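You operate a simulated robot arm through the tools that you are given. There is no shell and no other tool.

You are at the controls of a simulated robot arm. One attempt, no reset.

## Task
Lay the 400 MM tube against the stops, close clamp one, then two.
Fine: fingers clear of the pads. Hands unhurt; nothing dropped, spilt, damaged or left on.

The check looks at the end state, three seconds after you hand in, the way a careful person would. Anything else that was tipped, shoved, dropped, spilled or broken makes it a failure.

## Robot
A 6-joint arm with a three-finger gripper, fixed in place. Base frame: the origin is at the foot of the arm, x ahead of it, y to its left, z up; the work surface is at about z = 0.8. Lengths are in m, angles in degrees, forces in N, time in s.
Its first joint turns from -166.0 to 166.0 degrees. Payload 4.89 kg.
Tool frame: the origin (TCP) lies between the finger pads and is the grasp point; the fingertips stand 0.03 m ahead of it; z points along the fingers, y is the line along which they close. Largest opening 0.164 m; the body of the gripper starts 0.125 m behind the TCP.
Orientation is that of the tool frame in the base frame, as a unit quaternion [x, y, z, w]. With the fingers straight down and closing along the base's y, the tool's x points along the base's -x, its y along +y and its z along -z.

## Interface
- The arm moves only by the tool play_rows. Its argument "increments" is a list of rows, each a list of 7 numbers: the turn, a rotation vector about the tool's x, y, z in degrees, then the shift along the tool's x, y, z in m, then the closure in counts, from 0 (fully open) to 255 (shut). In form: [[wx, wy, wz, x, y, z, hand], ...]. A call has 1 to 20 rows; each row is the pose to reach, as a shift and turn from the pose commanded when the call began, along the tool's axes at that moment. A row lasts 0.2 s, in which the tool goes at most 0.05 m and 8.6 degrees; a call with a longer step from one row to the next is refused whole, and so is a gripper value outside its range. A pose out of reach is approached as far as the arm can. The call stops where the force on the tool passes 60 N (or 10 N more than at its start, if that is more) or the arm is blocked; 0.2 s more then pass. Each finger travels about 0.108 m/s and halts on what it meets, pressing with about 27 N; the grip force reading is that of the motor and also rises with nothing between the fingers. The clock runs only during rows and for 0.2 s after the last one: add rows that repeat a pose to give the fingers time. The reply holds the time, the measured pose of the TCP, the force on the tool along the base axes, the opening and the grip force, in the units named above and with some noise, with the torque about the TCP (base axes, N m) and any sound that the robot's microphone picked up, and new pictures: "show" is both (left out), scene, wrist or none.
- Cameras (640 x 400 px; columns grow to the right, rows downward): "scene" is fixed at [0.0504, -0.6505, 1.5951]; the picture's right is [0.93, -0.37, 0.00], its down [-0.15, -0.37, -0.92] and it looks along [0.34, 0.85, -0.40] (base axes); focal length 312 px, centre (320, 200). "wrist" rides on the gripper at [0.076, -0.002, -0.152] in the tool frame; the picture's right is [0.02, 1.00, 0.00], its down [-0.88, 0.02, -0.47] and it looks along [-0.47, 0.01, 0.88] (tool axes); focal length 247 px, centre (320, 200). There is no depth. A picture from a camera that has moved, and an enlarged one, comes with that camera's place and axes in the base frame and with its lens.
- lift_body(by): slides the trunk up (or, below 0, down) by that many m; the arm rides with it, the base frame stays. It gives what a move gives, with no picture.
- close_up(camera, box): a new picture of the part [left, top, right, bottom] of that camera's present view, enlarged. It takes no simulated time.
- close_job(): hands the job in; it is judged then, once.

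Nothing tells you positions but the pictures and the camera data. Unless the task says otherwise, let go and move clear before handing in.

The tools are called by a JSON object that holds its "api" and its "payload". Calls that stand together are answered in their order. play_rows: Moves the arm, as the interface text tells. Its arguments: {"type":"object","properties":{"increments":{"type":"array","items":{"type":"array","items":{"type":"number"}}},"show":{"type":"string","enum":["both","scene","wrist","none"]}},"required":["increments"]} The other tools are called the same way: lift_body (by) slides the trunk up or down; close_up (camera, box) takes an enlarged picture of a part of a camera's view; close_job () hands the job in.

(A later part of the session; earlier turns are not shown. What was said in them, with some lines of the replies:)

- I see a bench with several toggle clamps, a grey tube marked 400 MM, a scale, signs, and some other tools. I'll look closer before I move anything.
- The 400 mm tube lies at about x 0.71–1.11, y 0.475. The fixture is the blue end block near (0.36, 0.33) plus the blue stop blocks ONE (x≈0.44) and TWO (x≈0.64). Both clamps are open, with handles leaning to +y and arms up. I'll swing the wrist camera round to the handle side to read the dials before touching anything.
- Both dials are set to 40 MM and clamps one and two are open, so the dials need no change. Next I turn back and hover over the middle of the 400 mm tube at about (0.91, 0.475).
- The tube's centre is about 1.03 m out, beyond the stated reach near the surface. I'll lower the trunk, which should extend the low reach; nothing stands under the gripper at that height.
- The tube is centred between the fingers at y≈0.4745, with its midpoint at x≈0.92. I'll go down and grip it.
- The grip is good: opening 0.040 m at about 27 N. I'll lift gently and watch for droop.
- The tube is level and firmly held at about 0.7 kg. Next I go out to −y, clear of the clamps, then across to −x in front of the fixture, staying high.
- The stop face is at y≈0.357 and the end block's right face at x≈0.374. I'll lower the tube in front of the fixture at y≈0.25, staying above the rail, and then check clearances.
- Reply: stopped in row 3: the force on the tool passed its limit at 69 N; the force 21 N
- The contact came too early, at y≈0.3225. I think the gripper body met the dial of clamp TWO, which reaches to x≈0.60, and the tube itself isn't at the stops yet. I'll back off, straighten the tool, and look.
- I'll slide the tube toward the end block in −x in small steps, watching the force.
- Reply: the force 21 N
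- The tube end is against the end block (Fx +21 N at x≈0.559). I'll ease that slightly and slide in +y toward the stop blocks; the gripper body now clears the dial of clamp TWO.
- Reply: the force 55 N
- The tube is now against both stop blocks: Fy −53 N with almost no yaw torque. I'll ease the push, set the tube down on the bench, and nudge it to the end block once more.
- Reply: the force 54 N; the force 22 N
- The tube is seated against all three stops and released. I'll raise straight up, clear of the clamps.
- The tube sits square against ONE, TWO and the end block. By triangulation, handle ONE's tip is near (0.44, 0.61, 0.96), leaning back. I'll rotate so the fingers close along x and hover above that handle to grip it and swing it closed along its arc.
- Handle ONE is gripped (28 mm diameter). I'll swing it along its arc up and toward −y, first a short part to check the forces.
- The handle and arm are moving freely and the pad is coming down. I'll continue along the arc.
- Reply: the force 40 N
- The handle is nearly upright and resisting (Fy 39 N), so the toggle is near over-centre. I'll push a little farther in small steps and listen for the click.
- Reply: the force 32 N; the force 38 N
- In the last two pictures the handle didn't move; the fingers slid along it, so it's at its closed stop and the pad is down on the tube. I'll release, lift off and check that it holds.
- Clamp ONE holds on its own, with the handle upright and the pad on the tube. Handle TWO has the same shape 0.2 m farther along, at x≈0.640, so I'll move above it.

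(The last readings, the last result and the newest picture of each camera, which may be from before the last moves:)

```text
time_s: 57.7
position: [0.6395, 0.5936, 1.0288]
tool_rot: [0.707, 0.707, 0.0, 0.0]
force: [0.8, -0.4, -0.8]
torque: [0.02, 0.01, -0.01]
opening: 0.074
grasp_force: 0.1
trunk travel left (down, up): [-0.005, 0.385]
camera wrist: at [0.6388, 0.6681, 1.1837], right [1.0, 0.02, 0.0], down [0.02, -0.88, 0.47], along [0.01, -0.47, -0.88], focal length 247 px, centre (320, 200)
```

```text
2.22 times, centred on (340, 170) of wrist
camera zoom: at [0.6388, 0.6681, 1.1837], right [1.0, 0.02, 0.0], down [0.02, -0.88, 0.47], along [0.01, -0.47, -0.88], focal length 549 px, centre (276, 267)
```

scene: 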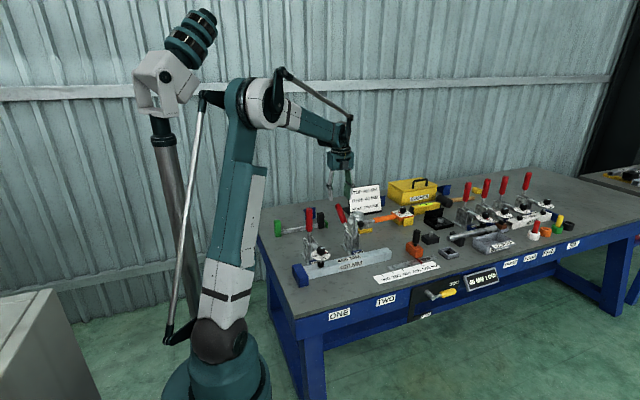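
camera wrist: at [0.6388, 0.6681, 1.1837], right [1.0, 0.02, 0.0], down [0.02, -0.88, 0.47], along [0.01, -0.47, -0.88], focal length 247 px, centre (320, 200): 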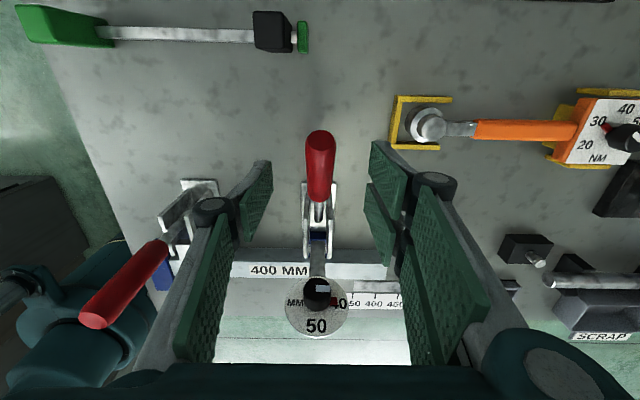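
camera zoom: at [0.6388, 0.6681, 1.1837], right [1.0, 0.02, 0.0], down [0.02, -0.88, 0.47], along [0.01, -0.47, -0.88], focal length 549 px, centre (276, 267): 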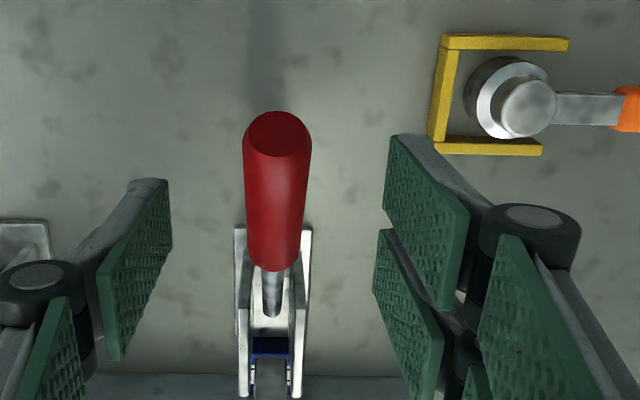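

{"api": "play_rows", "payload": {"increments": [[0, 0, 0, -0.002, 0.0, 0.025, 140], [0, 0, 0, -0.002, 0.0, 0.05, 140], [0, 0, 0, -0.002, 0.0, 0.07, 140], [0, 0, 0, -0.002, 0.0, 0.077, 140], [0, 0, 0, -0.002, 0.0, 0.077, 175], [0, 0, 0, -0.002, 0.0, 0.077, 210], [0, 0, 0, -0.002, 0.0, 0.077, 255], [0, 0, 0, -0.002, 0.0, 0.077, 255], [0, 0, 0, -0.002, 0.0, 0.077, 255]]}}

```text
time_s: 59.7
position: [0.6406, 0.5894, 0.9526]
tool_rot: [0.706, 0.708, 0.0, 0.001]
force: [24.9, 3.1, 1.5]
torque: [0.04, -1.07, 1.31]
opening: 0.0275
grasp_force: 44.8
trunk travel left (down, up): [-0.005, 0.385]
camera wrist: at [0.6391, 0.6652, 1.107], right [1.0, 0.02, 0.0], down [0.02, -0.88, 0.47], along [0.01, -0.47, -0.88], focal length 247 px, centre (320, 200)
```

scene: 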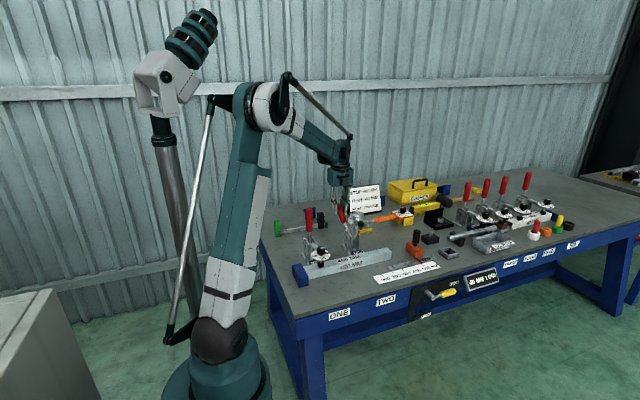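
wrist: 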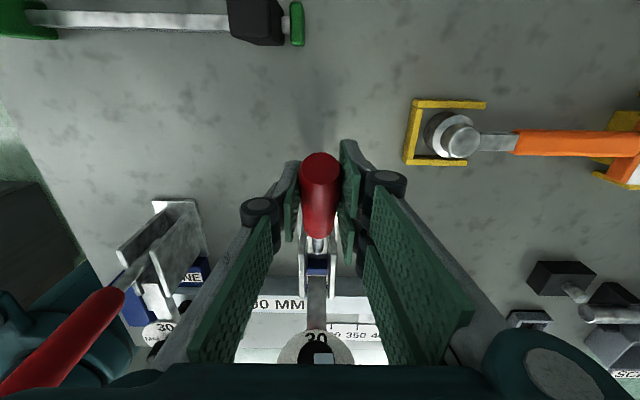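

{"api": "play_rows", "payload": {"increments": [[0, 0, 0, -0.0047, 0.001, -0.0067, 255], [0, 0, 0, -0.0098, 0.0015, -0.0129, 255], [0, 0, 0, -0.0152, 0.002, -0.019, 255], [0, 0, 0, -0.0208, 0.002, -0.0248, 255], [0, 0, 0, -0.0269, 0.002, -0.0302, 255], [0, 0, 0, -0.0331, 0.002, -0.0353, 255], [0, 0, 0, -0.0396, 0.002, -0.0399, 255], [0, 0, 0, -0.0464, 0.002, -0.044, 255], [0, 0, 0, -0.0534, 0.002, -0.0479, 255], [0, 0, 0, -0.0534, 0.002, -0.0479, 255]], "show": "wrist"}}

{"api": "close_up", "payload": {"camera": "scene", "box": [290, 170, 410, 280]}}

```text
time_s: 61.9
position: [0.6396, 0.5361, 1.001]
tool_rot: [0.706, 0.708, -0.001, 0.0]
force: [-22.0, 4.8, -5.8]
torque: [0.91, -0.09, 0.03]
opening: 0.0277
grasp_force: 44.9
trunk travel left (down, up): [-0.005, 0.385]
camera wrist: at [0.6393, 0.6117, 1.1554], right [1.0, 0.02, 0.0], down [0.02, -0.88, 0.47], along [0.01, -0.47, -0.88], focal length 247 px, centre (320, 200)
```

wrist: 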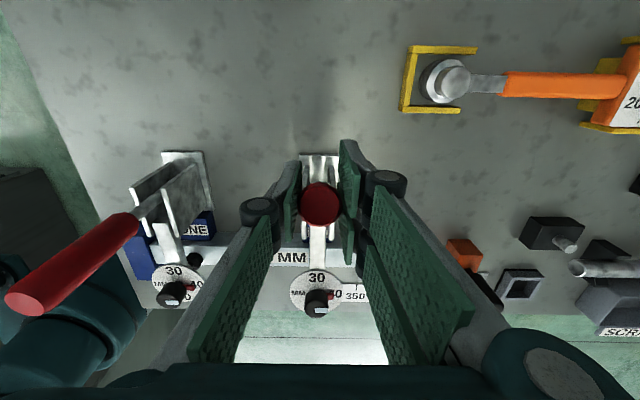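

```text
3.64 times, centred on (350, 225) of scene
camera zoom: at [0.0504, -0.6505, 1.5951], right [0.93, -0.37, 0.0], down [-0.15, -0.37, -0.92], along [0.34, 0.85, -0.4], focal length 1133 px, centre (211, 109)
```

zoom: 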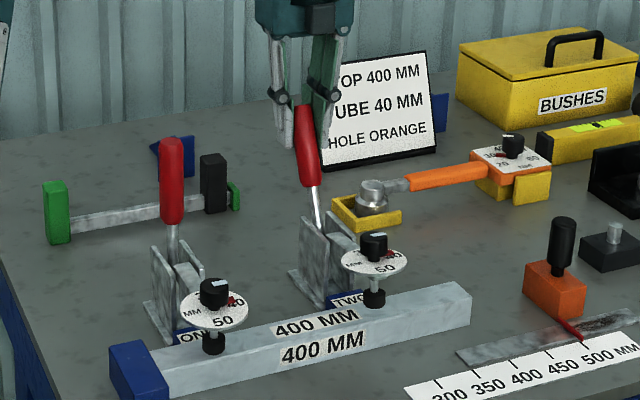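

{"api": "play_rows", "payload": {"increments": [[0, 0, 0, -0.005, -0.001, -0.002, 255], [0, 0, 0, -0.01, -0.0015, -0.004, 255], [0, 0, 0, -0.015, -0.0015, -0.0058, 255], [0, 0, 0, -0.02, -0.0015, -0.0075, 255], [0, 0, 0, -0.025, -0.0015, -0.009, 255], [0, 0, 0, -0.03, -0.0015, -0.0104, 255], [0, 0, 0, -0.035, -0.0015, -0.0117, 255], [0, 0, 0, -0.04, -0.0015, -0.0127, 255], [0, 0, 0, -0.045, -0.0015, -0.0135, 255], [0, 0, 0, -0.05, -0.0015, -0.0141, 255], [0, 0, 0, -0.055, -0.0015, -0.0145, 255], [0, 0, 0, -0.06, -0.0015, -0.0147, 255], [0, 0, 0, -0.064, -0.0015, -0.0148, 255], [0, 0, 0, -0.064, -0.0015, -0.0148, 255]], "show": "wrist"}}

{"api": "close_up", "payload": {"camera": "scene", "box": [290, 170, 410, 280]}}

```text
time_s: 64.9
position: [0.6407, 0.4733, 1.0157]
tool_rot: [0.706, 0.708, 0.0, 0.0]
force: [6.6, 38.6, 4.2]
torque: [1.08, -0.2, 0.11]
opening: 0.0286
grasp_force: 45.4
trunk travel left (down, up): [-0.005, 0.385]
camera wrist: at [0.6389, 0.5497, 1.17], right [1.0, 0.02, 0.0], down [0.02, -0.88, 0.47], along [0.01, -0.47, -0.88], focal length 247 px, centre (320, 200)
```

wrist: 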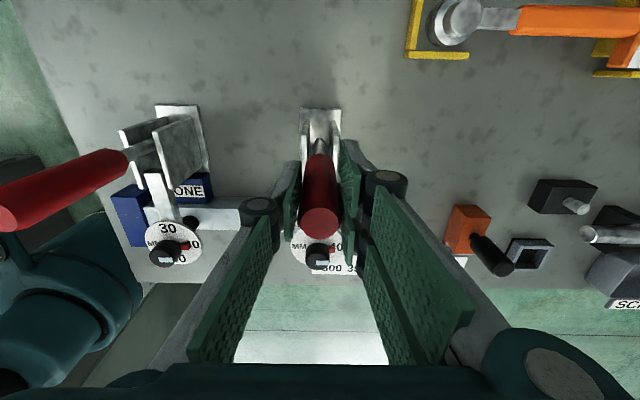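

```text
3.64 times, centred on (350, 225) of scene
camera zoom: at [0.0504, -0.6505, 1.5951], right [0.93, -0.37, 0.0], down [-0.15, -0.37, -0.92], along [0.34, 0.85, -0.4], focal length 1133 px, centre (211, 109)
```

zoom: 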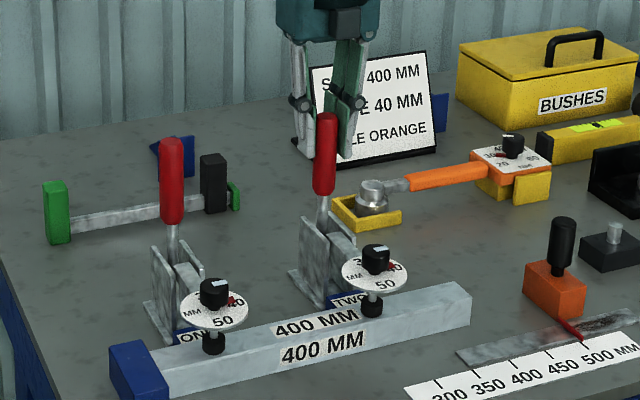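

{"api": "play_rows", "payload": {"increments": [[0, 0, 0, -0.002, 0, 0, 255], [0, 0, 0, -0.004, 0, 0.0002, 255], [0, 0, 0, -0.007, 0, 0.0005, 255], [0, 0, 0, -0.01, 0, 0.0005, 255], [0, 0, 0, -0.01, 0, 0.0005, 255]], "show": "none"}}

{"api": "close_up", "payload": {"camera": "scene", "box": [290, 170, 410, 280]}}

```text
time_s: 66.1
position: [0.6398, 0.4641, 1.0139]
tool_rot: [0.706, 0.708, -0.001, 0.001]
force: [3.7, 41.0, 2.5]
torque: [1.17, -0.1, -0.02]
opening: 0.0279
grasp_force: 44.9
trunk travel left (down, up): [-0.005, 0.385]
```

```text
3.64 times, centred on (350, 225) of scene
camera zoom: at [0.0504, -0.6505, 1.5951], right [0.93, -0.37, 0.0], down [-0.15, -0.37, -0.92], along [0.34, 0.85, -0.4], focal length 1133 px, centre (211, 109)
```

zoom: 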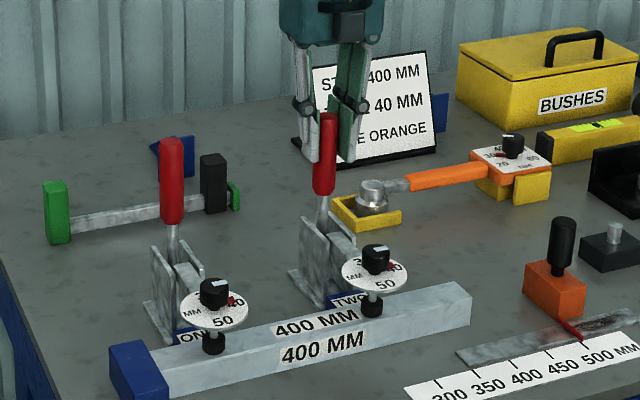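

Handle TWO is also at its closed stop. I'll release it, lift straight off and move clear.

{"api": "play_rows", "payload": {"increments": [[0, 0, 0, 0.004, 0, 0, 255], [0, 0, 0, 0.006, 0, 0, 220], [0, 0, 0, 0.006, 0, 0, 180], [0, 0, 0, 0.006, 0, 0, 140], [0, 0, 0, 0.006, 0, 0, 140], [0, 0, 0, 0.006, 0, -0.03, 140], [0, 0, 0, 0.006, 0, -0.07, 140], [0, 0, 0, 0.006, 0, -0.11, 140], [0, 0, 0, 0.006, 0, -0.15, 140], [0, 0, 0, 0.04, -0.03, -0.17, 140], [0, 0, 0, 0.07, -0.06, -0.18, 140], [0, 0, 0, 0.1, -0.09, -0.18, 140], [0, 0, 0, 0.1, -0.09, -0.18, 140]]}}

{"api": "close_up", "payload": {"camera": "scene", "box": [290, 190, 400, 280]}}

{"api": "close_up", "payload": {"camera": "wrist", "box": [180, 100, 460, 290]}}

{"api": "close_up", "payload": {"camera": "scene", "box": [395, 170, 600, 300]}}

```text
time_s: 68.9
position: [0.5486, 0.5628, 1.1959]
tool_rot: [0.706, 0.708, 0.001, 0.001]
force: [0.9, -0.1, -0.4]
torque: [0.11, 0.07, -0.03]
opening: 0.074
grasp_force: 0.0
trunk travel left (down, up): [-0.005, 0.385]
camera wrist: at [0.5487, 0.6376, 1.3499], right [1.0, 0.02, 0.0], down [0.02, -0.88, 0.47], along [0.01, -0.47, -0.88], focal length 247 px, centre (320, 200)
```

scene: 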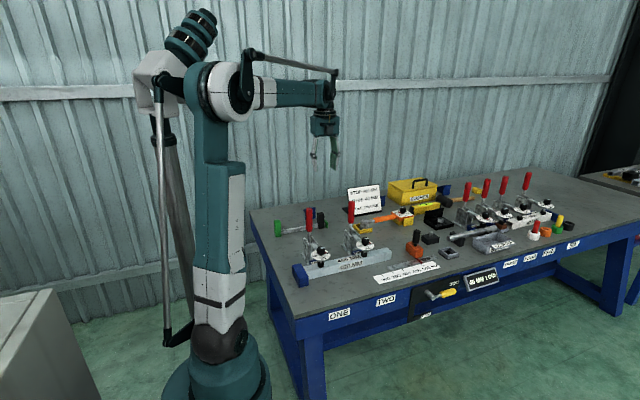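
wrist: 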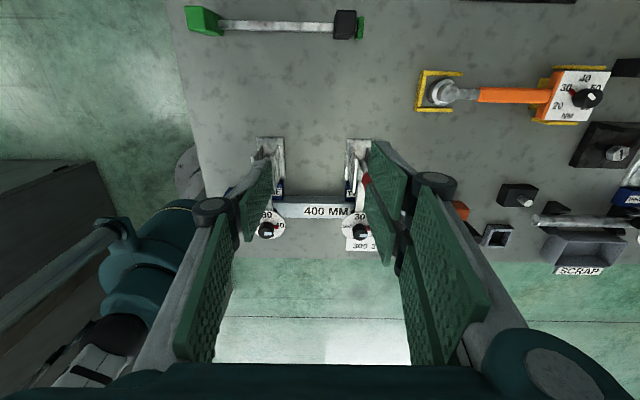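

```text
4.44 times, centred on (345, 235) of scene
camera zoom: at [0.0504, -0.6505, 1.5951], right [0.93, -0.37, 0.0], down [-0.15, -0.37, -0.92], along [0.34, 0.85, -0.4], focal length 1385 px, centre (209, 44)
```

zoom: 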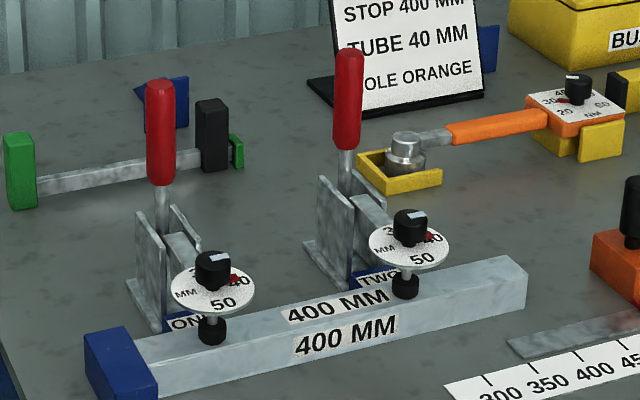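

```text
2.11 times, centred on (320, 195) of wrist
camera zoom: at [0.5487, 0.6376, 1.3499], right [1.0, 0.02, 0.0], down [0.02, -0.88, 0.47], along [0.01, -0.47, -0.88], focal length 520 px, centre (320, 210)
```

zoom: 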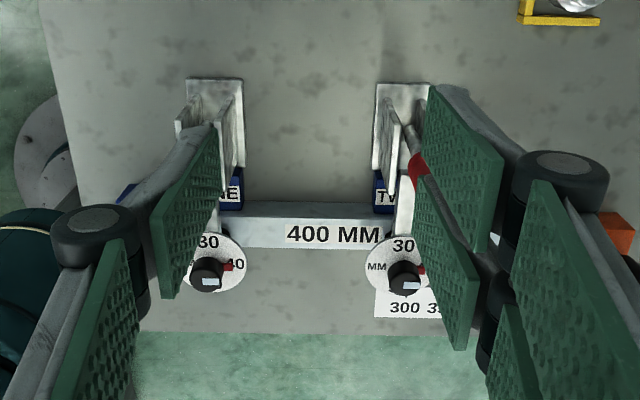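

```text
3.08 times, centred on (498, 235) of scene
camera zoom: at [0.0504, -0.6505, 1.5951], right [0.93, -0.37, 0.0], down [-0.15, -0.37, -0.92], along [0.34, 0.85, -0.4], focal length 959 px, centre (-226, 92)
```

zoom: 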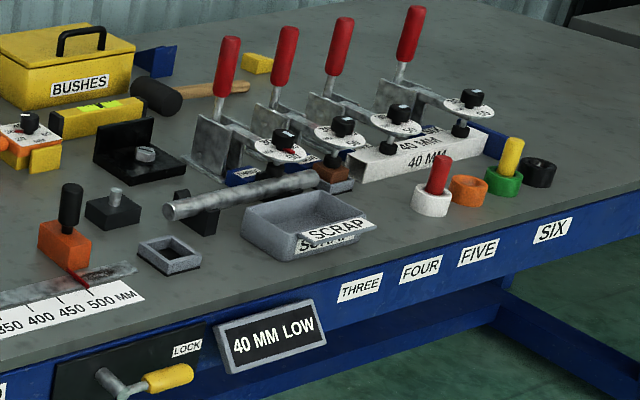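

The tube lies against ONE, TWO and the end block. Both clamps are closed, one then two, with handles upright like the other closed clamps on the bench. The gripper is clear and empty, and nothing else has moved, so I'm handing in.

{"api": "close_job", "payload": {}}

```text
The job is handed in.
```

The 400 mm tube is lying against the end block and stop blocks ONE and TWO. I closed clamp one first, then clamp two, and the job is handed in.

- **Clamps:** both dials were already set to 40 mm, so I left them alone. Both handles are upright, at the same angle as the closed clamps farther along the bench. Each clamp stayed closed after I let go of it, though I heard no click from either.
- **Contact on the way in:** the tool met something at about 69 N while I was first moving the tube in. I think the gripper body touched the dial of clamp two. I backed off straight away and came in from a different position. In later pictures that dial still read 40 mm and looked undamaged.
- **Sliding stop:** I left it at 500 mm and took "the stops" to mean the blue blocks. The card on the bench says "STOP 400 MM". If that setting was part of this job, it hasn't been done.
- **End state:** the gripper is empty and clear of the pads, and nothing else on the bench looks moved in the last pictures.
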